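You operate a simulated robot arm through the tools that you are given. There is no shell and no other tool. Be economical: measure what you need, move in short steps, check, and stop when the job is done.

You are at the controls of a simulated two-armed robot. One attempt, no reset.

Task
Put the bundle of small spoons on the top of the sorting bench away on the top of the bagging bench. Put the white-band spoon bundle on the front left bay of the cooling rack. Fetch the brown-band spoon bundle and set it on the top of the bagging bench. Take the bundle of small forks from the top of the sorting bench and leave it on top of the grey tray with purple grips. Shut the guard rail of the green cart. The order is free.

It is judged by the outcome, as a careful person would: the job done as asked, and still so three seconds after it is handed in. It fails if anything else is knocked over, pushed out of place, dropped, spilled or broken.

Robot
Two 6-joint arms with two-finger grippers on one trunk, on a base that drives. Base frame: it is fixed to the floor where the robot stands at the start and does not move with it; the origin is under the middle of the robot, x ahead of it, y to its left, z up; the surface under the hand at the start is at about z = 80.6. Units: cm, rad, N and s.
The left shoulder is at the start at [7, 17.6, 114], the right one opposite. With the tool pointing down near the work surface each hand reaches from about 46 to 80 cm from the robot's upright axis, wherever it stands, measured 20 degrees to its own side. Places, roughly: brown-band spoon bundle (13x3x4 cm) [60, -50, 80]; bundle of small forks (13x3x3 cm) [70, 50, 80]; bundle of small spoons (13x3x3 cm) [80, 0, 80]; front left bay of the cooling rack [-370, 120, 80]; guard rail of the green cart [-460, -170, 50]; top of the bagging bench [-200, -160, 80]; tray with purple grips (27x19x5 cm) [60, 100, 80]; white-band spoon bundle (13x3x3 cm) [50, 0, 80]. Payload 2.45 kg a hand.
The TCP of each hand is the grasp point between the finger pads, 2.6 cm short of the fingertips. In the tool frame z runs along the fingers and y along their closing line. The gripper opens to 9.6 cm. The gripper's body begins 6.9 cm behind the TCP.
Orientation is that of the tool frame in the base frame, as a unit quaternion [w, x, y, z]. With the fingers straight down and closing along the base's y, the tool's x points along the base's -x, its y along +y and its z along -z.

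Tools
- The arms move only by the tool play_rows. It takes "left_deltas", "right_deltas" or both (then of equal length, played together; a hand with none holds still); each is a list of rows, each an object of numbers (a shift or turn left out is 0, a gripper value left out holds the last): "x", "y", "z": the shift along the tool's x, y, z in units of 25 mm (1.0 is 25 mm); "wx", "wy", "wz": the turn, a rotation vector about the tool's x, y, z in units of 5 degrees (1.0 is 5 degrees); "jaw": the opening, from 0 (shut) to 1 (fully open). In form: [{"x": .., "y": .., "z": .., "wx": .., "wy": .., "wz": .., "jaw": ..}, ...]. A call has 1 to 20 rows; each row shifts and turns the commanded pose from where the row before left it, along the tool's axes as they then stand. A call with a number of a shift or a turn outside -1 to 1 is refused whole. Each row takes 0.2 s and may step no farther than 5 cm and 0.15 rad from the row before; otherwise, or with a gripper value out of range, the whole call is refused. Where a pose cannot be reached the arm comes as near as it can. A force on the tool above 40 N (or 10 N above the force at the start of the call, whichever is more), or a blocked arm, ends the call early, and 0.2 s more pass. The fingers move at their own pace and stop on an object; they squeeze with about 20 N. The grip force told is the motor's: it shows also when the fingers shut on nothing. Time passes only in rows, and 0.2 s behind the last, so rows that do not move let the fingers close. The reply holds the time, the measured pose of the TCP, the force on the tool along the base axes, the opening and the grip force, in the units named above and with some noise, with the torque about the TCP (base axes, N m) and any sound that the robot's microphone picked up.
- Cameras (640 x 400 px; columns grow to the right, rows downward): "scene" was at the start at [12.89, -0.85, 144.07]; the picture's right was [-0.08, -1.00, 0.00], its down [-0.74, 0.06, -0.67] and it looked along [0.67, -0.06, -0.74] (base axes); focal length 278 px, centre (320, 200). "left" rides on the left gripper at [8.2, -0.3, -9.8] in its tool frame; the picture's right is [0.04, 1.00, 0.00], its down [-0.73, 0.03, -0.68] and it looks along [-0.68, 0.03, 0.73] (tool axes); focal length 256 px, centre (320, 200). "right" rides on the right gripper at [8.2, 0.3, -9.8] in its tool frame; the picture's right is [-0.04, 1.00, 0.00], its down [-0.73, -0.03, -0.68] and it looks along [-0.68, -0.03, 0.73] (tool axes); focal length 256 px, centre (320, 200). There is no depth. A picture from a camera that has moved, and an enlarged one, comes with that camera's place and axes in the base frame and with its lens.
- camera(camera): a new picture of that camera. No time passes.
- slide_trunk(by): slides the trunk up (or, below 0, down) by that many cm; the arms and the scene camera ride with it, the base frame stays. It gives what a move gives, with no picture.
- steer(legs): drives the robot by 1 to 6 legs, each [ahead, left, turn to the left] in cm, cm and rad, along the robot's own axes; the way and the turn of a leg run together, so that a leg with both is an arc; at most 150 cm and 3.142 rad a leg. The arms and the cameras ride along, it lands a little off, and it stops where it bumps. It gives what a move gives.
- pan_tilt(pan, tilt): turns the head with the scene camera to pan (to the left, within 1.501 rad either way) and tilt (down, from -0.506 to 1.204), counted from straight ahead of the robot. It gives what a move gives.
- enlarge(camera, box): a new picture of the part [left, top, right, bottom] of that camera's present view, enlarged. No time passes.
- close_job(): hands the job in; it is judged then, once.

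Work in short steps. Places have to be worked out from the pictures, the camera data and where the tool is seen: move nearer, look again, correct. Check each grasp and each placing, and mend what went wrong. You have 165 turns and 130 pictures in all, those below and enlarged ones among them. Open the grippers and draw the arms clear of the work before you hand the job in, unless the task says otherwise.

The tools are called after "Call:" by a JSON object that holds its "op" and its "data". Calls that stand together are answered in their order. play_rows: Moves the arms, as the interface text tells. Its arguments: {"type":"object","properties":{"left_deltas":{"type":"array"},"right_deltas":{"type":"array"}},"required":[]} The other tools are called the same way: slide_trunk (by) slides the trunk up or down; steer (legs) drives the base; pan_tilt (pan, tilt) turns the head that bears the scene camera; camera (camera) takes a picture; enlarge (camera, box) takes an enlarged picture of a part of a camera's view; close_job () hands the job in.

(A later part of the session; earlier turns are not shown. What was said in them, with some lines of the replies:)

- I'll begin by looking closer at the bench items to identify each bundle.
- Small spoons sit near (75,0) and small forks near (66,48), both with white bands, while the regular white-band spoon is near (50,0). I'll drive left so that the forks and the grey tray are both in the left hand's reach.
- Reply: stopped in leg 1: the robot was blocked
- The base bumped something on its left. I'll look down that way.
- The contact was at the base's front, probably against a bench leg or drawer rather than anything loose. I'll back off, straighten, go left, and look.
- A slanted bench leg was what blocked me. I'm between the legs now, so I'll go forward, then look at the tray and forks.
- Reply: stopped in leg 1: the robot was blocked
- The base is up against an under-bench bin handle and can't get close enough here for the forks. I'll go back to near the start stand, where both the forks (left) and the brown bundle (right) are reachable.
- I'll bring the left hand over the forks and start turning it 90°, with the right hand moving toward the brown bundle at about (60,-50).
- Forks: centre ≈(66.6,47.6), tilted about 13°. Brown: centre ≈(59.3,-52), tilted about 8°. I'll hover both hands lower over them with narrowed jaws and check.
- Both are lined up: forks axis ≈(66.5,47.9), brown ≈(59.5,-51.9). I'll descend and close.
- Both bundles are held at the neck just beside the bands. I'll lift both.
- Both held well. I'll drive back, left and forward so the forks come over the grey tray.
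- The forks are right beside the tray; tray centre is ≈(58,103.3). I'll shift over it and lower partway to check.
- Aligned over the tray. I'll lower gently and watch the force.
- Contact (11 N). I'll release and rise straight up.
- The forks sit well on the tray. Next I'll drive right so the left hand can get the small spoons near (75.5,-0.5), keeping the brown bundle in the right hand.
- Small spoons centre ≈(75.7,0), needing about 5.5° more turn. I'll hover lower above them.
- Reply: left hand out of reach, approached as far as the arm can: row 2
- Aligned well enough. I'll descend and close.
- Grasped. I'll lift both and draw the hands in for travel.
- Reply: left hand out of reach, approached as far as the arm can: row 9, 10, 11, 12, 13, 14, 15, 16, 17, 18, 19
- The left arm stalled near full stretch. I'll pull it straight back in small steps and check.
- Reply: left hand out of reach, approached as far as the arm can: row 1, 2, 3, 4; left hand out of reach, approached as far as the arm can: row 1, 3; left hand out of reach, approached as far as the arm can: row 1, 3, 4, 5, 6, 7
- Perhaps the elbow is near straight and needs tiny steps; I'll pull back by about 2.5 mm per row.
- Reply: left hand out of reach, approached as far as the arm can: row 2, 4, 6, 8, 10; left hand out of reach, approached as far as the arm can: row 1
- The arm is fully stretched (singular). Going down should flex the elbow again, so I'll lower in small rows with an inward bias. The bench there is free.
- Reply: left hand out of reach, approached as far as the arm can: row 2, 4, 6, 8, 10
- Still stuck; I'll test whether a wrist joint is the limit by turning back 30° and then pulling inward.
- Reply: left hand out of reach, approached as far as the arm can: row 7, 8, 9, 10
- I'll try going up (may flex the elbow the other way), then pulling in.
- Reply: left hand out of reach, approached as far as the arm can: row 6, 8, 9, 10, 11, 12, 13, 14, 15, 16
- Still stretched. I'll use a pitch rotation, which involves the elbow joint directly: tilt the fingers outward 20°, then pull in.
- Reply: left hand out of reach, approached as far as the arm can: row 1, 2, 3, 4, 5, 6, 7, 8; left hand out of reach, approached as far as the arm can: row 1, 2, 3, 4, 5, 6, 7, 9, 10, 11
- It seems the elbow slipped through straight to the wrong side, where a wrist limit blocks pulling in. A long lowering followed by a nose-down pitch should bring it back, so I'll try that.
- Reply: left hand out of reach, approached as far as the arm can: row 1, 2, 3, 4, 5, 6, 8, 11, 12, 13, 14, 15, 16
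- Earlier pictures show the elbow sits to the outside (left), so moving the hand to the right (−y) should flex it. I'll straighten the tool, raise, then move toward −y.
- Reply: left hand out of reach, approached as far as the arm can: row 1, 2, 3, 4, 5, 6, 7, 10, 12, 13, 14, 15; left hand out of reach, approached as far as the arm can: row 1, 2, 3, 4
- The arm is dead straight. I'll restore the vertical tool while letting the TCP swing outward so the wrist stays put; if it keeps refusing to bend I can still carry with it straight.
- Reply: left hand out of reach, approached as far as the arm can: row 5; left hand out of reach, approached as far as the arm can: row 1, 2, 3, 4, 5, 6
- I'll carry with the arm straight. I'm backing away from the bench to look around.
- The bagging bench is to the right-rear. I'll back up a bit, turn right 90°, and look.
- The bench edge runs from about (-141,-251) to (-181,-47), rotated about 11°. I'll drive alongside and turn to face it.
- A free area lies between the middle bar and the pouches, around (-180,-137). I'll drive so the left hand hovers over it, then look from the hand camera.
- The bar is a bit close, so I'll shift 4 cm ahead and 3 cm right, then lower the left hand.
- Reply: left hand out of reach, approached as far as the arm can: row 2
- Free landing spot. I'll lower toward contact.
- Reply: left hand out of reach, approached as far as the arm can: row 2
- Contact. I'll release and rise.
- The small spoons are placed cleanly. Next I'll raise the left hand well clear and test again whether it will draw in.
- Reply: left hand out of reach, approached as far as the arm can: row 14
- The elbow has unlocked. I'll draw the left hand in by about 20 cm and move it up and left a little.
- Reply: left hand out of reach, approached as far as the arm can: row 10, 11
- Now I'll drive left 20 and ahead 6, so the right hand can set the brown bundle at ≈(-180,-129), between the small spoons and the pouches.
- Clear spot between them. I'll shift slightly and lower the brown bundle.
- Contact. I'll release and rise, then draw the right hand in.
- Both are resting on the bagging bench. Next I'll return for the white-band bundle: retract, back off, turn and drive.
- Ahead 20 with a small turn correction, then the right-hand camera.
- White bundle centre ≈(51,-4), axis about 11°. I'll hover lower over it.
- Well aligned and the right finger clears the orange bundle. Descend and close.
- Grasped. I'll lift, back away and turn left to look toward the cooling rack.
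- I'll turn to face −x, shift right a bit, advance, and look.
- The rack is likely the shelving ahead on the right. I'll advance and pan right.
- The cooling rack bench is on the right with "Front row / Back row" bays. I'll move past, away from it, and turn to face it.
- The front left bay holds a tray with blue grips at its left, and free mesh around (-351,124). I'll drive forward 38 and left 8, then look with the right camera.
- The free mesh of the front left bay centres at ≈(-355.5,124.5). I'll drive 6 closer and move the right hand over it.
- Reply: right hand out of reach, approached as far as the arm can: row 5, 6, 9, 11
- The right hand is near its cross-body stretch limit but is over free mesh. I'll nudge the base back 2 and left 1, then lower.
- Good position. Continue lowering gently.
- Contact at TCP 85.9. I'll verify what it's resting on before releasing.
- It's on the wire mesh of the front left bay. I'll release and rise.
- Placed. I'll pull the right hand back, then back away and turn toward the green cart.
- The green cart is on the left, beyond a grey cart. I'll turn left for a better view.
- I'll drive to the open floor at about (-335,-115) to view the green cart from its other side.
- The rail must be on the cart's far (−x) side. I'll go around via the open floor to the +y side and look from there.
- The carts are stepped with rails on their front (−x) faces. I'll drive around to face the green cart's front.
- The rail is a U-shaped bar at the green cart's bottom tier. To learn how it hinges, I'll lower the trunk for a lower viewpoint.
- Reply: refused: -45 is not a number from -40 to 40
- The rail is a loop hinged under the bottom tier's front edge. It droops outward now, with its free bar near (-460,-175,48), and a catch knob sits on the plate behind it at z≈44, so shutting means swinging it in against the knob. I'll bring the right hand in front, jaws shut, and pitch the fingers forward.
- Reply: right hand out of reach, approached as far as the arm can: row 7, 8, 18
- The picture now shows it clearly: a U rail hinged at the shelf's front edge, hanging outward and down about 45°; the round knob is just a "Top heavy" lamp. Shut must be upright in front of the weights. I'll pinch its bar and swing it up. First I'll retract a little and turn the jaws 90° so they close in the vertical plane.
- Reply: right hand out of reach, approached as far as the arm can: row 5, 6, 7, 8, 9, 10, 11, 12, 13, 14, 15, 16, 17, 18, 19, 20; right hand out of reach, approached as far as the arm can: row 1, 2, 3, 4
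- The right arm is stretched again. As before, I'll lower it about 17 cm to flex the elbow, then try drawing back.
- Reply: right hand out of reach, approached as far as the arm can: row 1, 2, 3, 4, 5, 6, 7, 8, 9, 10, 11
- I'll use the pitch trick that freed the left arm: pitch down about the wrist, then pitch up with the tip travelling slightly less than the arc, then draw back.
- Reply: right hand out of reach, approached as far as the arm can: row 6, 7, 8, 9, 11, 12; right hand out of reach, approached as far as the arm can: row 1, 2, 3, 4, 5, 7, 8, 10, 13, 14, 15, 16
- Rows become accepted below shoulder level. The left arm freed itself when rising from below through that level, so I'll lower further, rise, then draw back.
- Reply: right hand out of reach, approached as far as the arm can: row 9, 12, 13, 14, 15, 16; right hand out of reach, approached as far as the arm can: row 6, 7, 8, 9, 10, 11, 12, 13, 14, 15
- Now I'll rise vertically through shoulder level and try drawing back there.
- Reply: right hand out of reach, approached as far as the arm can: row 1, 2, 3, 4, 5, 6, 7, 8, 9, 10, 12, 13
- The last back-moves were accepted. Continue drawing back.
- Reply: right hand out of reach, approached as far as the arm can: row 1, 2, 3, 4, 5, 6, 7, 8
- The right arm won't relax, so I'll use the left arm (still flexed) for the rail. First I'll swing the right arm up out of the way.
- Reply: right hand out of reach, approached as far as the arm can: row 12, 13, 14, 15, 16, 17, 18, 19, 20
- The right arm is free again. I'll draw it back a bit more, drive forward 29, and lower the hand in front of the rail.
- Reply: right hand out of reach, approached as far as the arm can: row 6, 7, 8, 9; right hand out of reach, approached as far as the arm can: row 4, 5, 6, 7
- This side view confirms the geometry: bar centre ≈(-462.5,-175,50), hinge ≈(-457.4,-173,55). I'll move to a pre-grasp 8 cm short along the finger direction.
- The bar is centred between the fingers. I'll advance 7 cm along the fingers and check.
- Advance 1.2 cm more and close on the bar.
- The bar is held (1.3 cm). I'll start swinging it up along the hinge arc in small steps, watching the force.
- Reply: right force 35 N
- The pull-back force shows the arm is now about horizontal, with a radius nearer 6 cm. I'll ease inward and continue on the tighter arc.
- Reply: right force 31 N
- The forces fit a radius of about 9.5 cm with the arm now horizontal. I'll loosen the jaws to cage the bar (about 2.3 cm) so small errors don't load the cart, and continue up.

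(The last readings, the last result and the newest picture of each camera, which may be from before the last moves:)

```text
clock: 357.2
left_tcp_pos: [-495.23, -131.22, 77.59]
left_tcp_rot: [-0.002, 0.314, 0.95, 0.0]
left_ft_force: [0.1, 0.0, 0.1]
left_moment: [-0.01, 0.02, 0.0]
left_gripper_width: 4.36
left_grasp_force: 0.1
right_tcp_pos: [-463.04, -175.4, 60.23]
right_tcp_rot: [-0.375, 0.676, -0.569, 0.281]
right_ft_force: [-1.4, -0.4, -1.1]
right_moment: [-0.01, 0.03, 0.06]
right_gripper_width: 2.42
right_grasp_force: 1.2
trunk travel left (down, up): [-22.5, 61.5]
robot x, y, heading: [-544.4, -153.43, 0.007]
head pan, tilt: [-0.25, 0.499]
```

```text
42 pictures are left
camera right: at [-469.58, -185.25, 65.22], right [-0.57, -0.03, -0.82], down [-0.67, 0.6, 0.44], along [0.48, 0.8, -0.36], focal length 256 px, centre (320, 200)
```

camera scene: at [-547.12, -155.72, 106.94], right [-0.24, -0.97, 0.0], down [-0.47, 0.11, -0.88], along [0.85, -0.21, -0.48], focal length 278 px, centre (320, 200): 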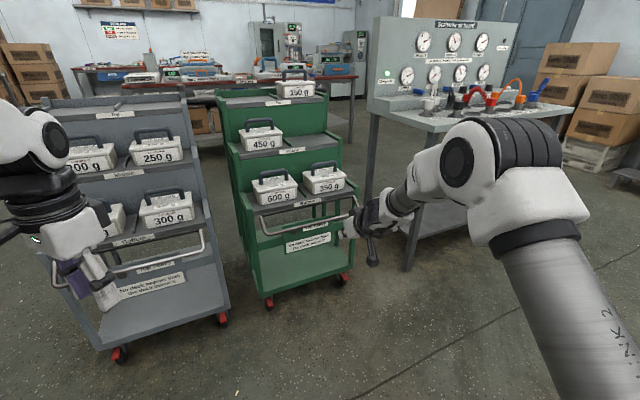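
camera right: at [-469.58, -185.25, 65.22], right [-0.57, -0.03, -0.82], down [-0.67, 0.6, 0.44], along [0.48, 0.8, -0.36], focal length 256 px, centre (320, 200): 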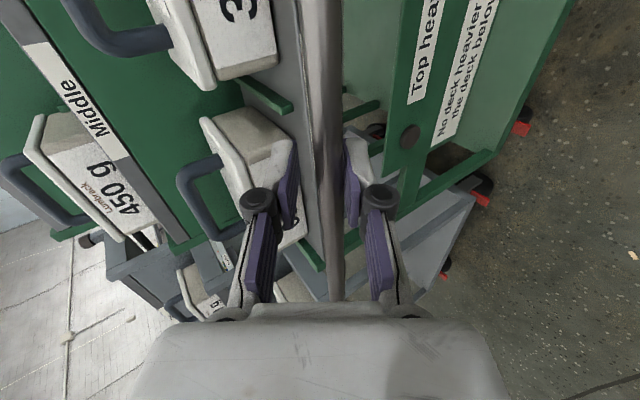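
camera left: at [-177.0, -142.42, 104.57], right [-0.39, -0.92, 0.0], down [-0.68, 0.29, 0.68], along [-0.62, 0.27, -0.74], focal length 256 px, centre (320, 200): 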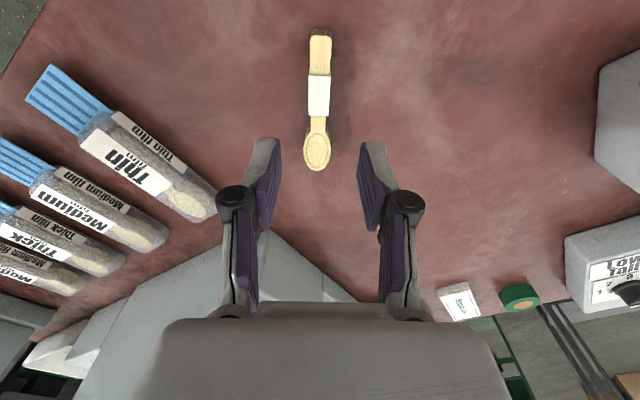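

The bar rides up smoothly with low force. Continue.

Call:
{"op": "play_rows", "data": {"right_deltas": [{"y": -0.495, "z": 0.03}, {"y": -0.495, "z": 0.03}, {"y": -0.47, "z": 0.155}, {"y": -0.47, "z": 0.155}, {}]}}

Call:
{"op": "camera", "data": {"camera": "right"}}

Call:
{"op": "camera", "data": {"camera": "scene"}}

```text
clock: 358.4
left_tcp_pos: [-495.12, -131.21, 77.74]
left_tcp_rot: [-0.002, 0.314, 0.949, -0.001]
left_ft_force: [-0.5, -0.3, 0.2]
left_moment: [0.02, 0.0, 0.03]
left_gripper_width: 4.31
left_grasp_force: 0.1
right_tcp_pos: [-459.7, -175.03, 63.67]
right_tcp_rot: [-0.374, 0.675, -0.57, 0.283]
right_ft_force: [-0.2, -0.9, -0.1]
right_moment: [0.01, 0.02, 0.0]
right_gripper_width: 2.28
right_grasp_force: 0.0
trunk travel left (down, up): [-22.5, 61.5]
robot x, y, heading: [-544.51, -153.21, 0.01]
head pan, tilt: [-0.25, 0.499]
```

```text
41 pictures are left
camera right: at [-466.15, -185.04, 68.6], right [-0.57, -0.03, -0.82], down [-0.67, 0.6, 0.44], along [0.48, 0.8, -0.36], focal length 256 px, centre (320, 200)
```

right: 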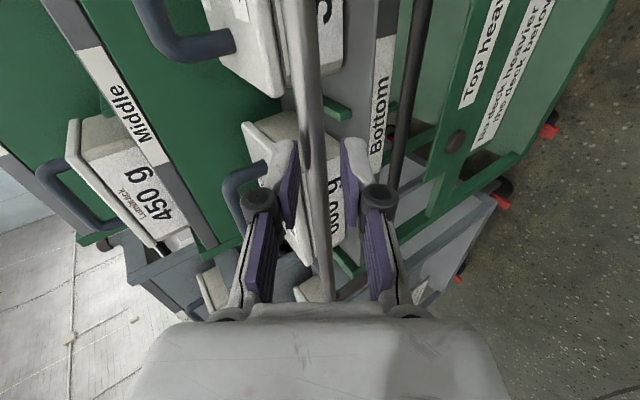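

```text
40 pictures are left
camera scene: at [-530.49, -155.61, 106.95], right [-0.24, -0.97, 0.0], down [-0.47, 0.11, -0.88], along [0.85, -0.21, -0.48], focal length 278 px, centre (320, 200)
```

scene: 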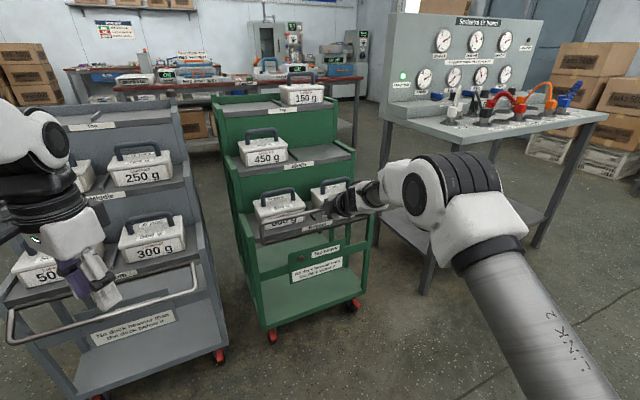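

Nearly upright. Continue gently with the remaining arc.

Call:
{"op": "play_rows", "data": {"right_deltas": [{"y": -0.41, "z": 0.27}, {"y": -0.41, "z": 0.27}, {}]}}

Call:
{"op": "enlarge", "data": {"camera": "scene", "box": [220, 150, 400, 270]}}

Call:
{"op": "camera", "data": {"camera": "right"}}

```text
clock: 359.2
left_tcp_pos: [-495.13, -131.2, 77.59]
left_tcp_rot: [-0.003, 0.313, 0.95, 0.0]
left_ft_force: [0.2, -0.3, -1.0]
left_moment: [-0.01, 0.01, 0.0]
left_gripper_width: 4.33
left_grasp_force: 0.1
right_tcp_pos: [-457.6, -174.76, 64.17]
right_tcp_rot: [-0.372, 0.677, -0.57, 0.279]
right_ft_force: [-15.3, -3.3, -15.6]
right_moment: [-0.18, 0.39, 0.37]
right_gripper_width: 3.82
right_grasp_force: 11.6
trunk travel left (down, up): [-22.5, 61.5]
robot x, y, heading: [-544.54, -153.17, 0.006]
head pan, tilt: [-0.25, 0.499]
```

```text
3.33 times, centred on (310, 210) of scene
camera zoom: at [-530.42, -155.7, 106.9], right [-0.24, -0.97, 0.0], down [-0.47, 0.12, -0.88], along [0.85, -0.21, -0.48], focal length 926 px, centre (353, 167)
```

zoom: 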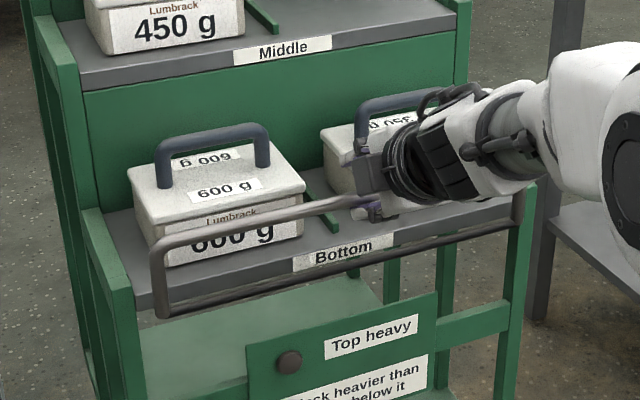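

```text
38 pictures are left
camera right: at [-464.02, -184.57, 69.08], right [-0.57, -0.03, -0.82], down [-0.67, 0.59, 0.44], along [0.47, 0.8, -0.36], focal length 256 px, centre (320, 200)
```

right: 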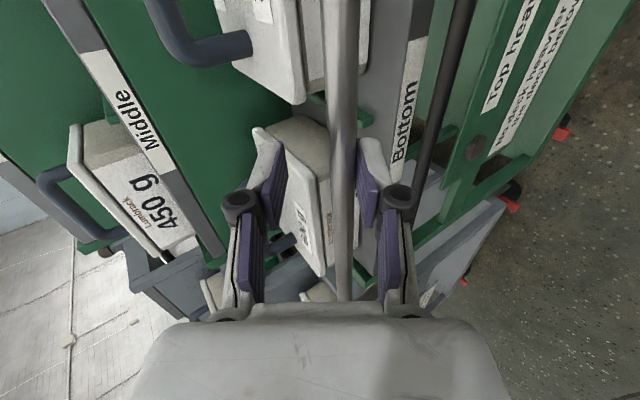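

The rail has reached its stop and stands upright in front of the weights. I'll open, ease the lower finger back a little, and see whether it stays.

Call:
{"op": "play_rows", "data": {"right_deltas": [{"y": 0.15, "jaw": 0.5}, {"y": 0.15}, {"y": 0.1}, {}, {}]}}

Call:
{"op": "camera", "data": {"camera": "right"}}

```text
clock: 360.4
left_tcp_pos: [-495.38, -131.18, 77.72]
left_tcp_rot: [-0.002, 0.313, 0.95, 0.0]
left_ft_force: [-0.1, 0.3, -0.4]
left_moment: [-0.01, -0.03, -0.03]
left_gripper_width: 4.33
left_grasp_force: 0.1
right_tcp_pos: [-458.0, -174.65, 63.71]
right_tcp_rot: [-0.373, 0.676, -0.57, 0.281]
right_ft_force: [-0.5, -0.8, 0.2]
right_moment: [-0.04, 0.02, 0.03]
right_gripper_width: 4.82
right_grasp_force: 0.2
trunk travel left (down, up): [-22.5, 61.5]
robot x, y, heading: [-544.92, -153.42, 0.004]
head pan, tilt: [-0.25, 0.499]
```

```text
37 pictures are left
camera right: at [-464.5, -184.53, 68.68], right [-0.57, -0.03, -0.82], down [-0.67, 0.6, 0.44], along [0.48, 0.8, -0.36], focal length 256 px, centre (320, 200)
```

right: 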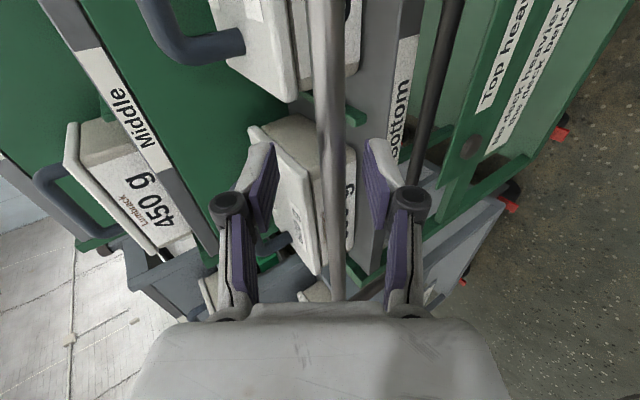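

The rail stands by itself with no contact. I'll retract the hand straight back along the fingers.

Call:
{"op": "play_rows", "data": {"right_deltas": [{"z": -0.5}, {"z": -0.8}, {"z": -0.8}, {"z": -0.8}, {"z": -0.8}, {}]}}

Call:
{"op": "camera", "data": {"camera": "right"}}

Call:
{"op": "enlarge", "data": {"camera": "scene", "box": [220, 150, 400, 270]}}

```text
clock: 361.8
left_tcp_pos: [-495.18, -131.18, 77.66]
left_tcp_rot: [-0.002, 0.313, 0.95, 0.0]
left_ft_force: [0.4, -0.2, -0.2]
left_moment: [-0.01, -0.02, -0.02]
left_gripper_width: 4.31
left_grasp_force: 0.0
right_tcp_pos: [-465.54, -176.25, 69.11]
right_tcp_rot: [-0.374, 0.676, -0.569, 0.281]
right_ft_force: [-0.3, -0.7, 1.1]
right_moment: [0.03, -0.02, -0.01]
right_gripper_width: 4.78
right_grasp_force: 0.1
trunk travel left (down, up): [-22.5, 61.5]
robot x, y, heading: [-544.15, -153.3, 0.004]
head pan, tilt: [-0.25, 0.499]
```

```text
36 pictures are left
camera right: at [-472.05, -186.11, 74.06], right [-0.57, -0.03, -0.82], down [-0.67, 0.6, 0.44], along [0.48, 0.8, -0.36], focal length 256 px, centre (320, 200)
```

right: 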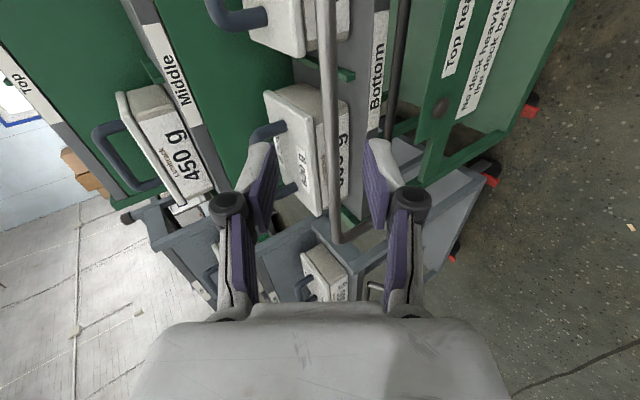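

```text
3.33 times, centred on (310, 210) of scene
camera zoom: at [-530.49, -155.6, 106.94], right [-0.24, -0.97, 0.0], down [-0.47, 0.11, -0.88], along [0.85, -0.21, -0.48], focal length 926 px, centre (353, 167)
```

zoom: 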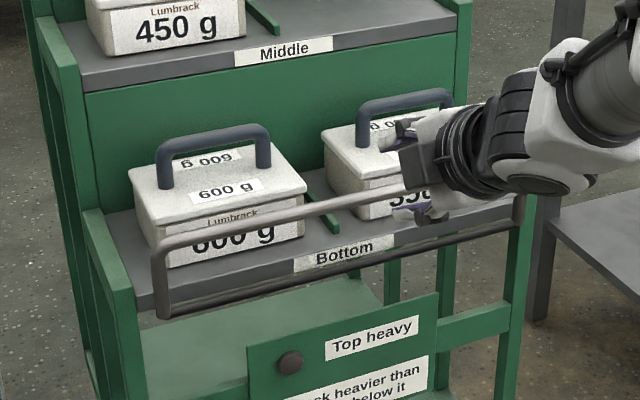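

The rail is upright and stable. I'll back the base away and view it from the front.

Call:
{"op": "steer", "data": {"legs": [[-45, 0, 0]]}}

Call:
{"op": "pan_tilt", "data": {"pan": -0.2, "tilt": 0.45}}

Call:
{"op": "enlarge", "data": {"camera": "scene", "box": [160, 100, 480, 300]}}

```text
clock: 364.4
left_tcp_pos: [-539.06, -131.21, 77.65]
left_tcp_rot: [-0.002, 0.308, 0.951, 0.0]
left_ft_force: [0.3, 1.7, 0.1]
left_moment: [0.02, -0.03, 0.0]
left_gripper_width: 4.34
left_grasp_force: 0.1
right_tcp_pos: [-508.96, -176.06, 69.21]
right_tcp_rot: [-0.376, 0.679, -0.565, 0.279]
right_ft_force: [0.5, -0.3, -0.3]
right_moment: [0.03, -0.01, 0.01]
right_gripper_width: 4.81
right_grasp_force: 0.1
trunk travel left (down, up): [-22.5, 61.5]
robot x, y, heading: [-588.06, -154.18, 0.017]
head pan, tilt: [-0.25, 0.499]
```

```text
clock: 365.1
left_tcp_pos: [-539.07, -131.3, 77.65]
left_tcp_rot: [-0.003, 0.308, 0.951, -0.001]
left_ft_force: [0.2, 0.3, 0.2]
left_moment: [0.0, 0.01, 0.03]
left_gripper_width: 4.35
left_grasp_force: 0.0
right_tcp_pos: [-508.91, -176.08, 69.06]
right_tcp_rot: [-0.375, 0.679, -0.566, 0.279]
right_ft_force: [-0.6, 0.3, -0.4]
right_moment: [-0.03, 0.01, 0.01]
right_gripper_width: 4.79
right_grasp_force: 0.0
trunk travel left (down, up): [-22.5, 61.5]
robot x, y, heading: [-587.85, -153.43, 0.023]
head pan, tilt: [-0.201, 0.45]
```

```text
2.00 times, centred on (320, 200) of scene
camera zoom: at [-573.92, -155.65, 107.39], right [-0.18, -0.98, 0.0], down [-0.43, 0.08, -0.9], along [0.89, -0.16, -0.44], focal length 556 px, centre (320, 200)
```

zoom: 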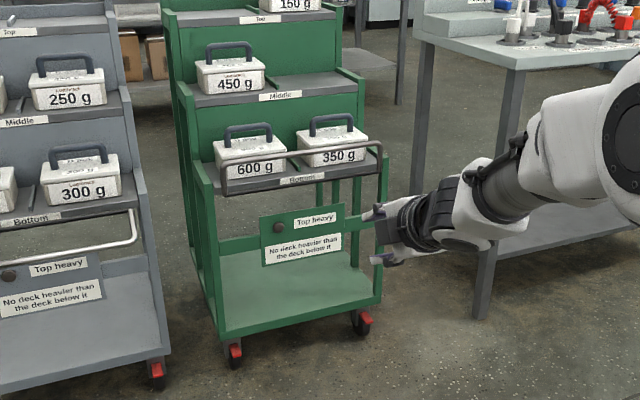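

All five jobs look done: the rail is upright and clear of the hand, both grippers are open and both arms are clear. I'm handing the job in.

Call:
{"op": "close_job", "data": {}}

```text
The job is handed in.
```

All five jobs are done and handed in:

- **Small spoons:** on top of the bagging bench.
- **Brown-band spoons:** on top of the bagging bench.
- **White-band spoons:** on the wire mesh of the cooling rack's front left bay.
- **Small forks:** on the grey tray with purple grips.
- **Green cart:** guard rail raised upright against its stop, which I took as shut, and it stays up on its own.

Early on the base bumped a leg and a bin under the sorting bench; I saw nothing moved.
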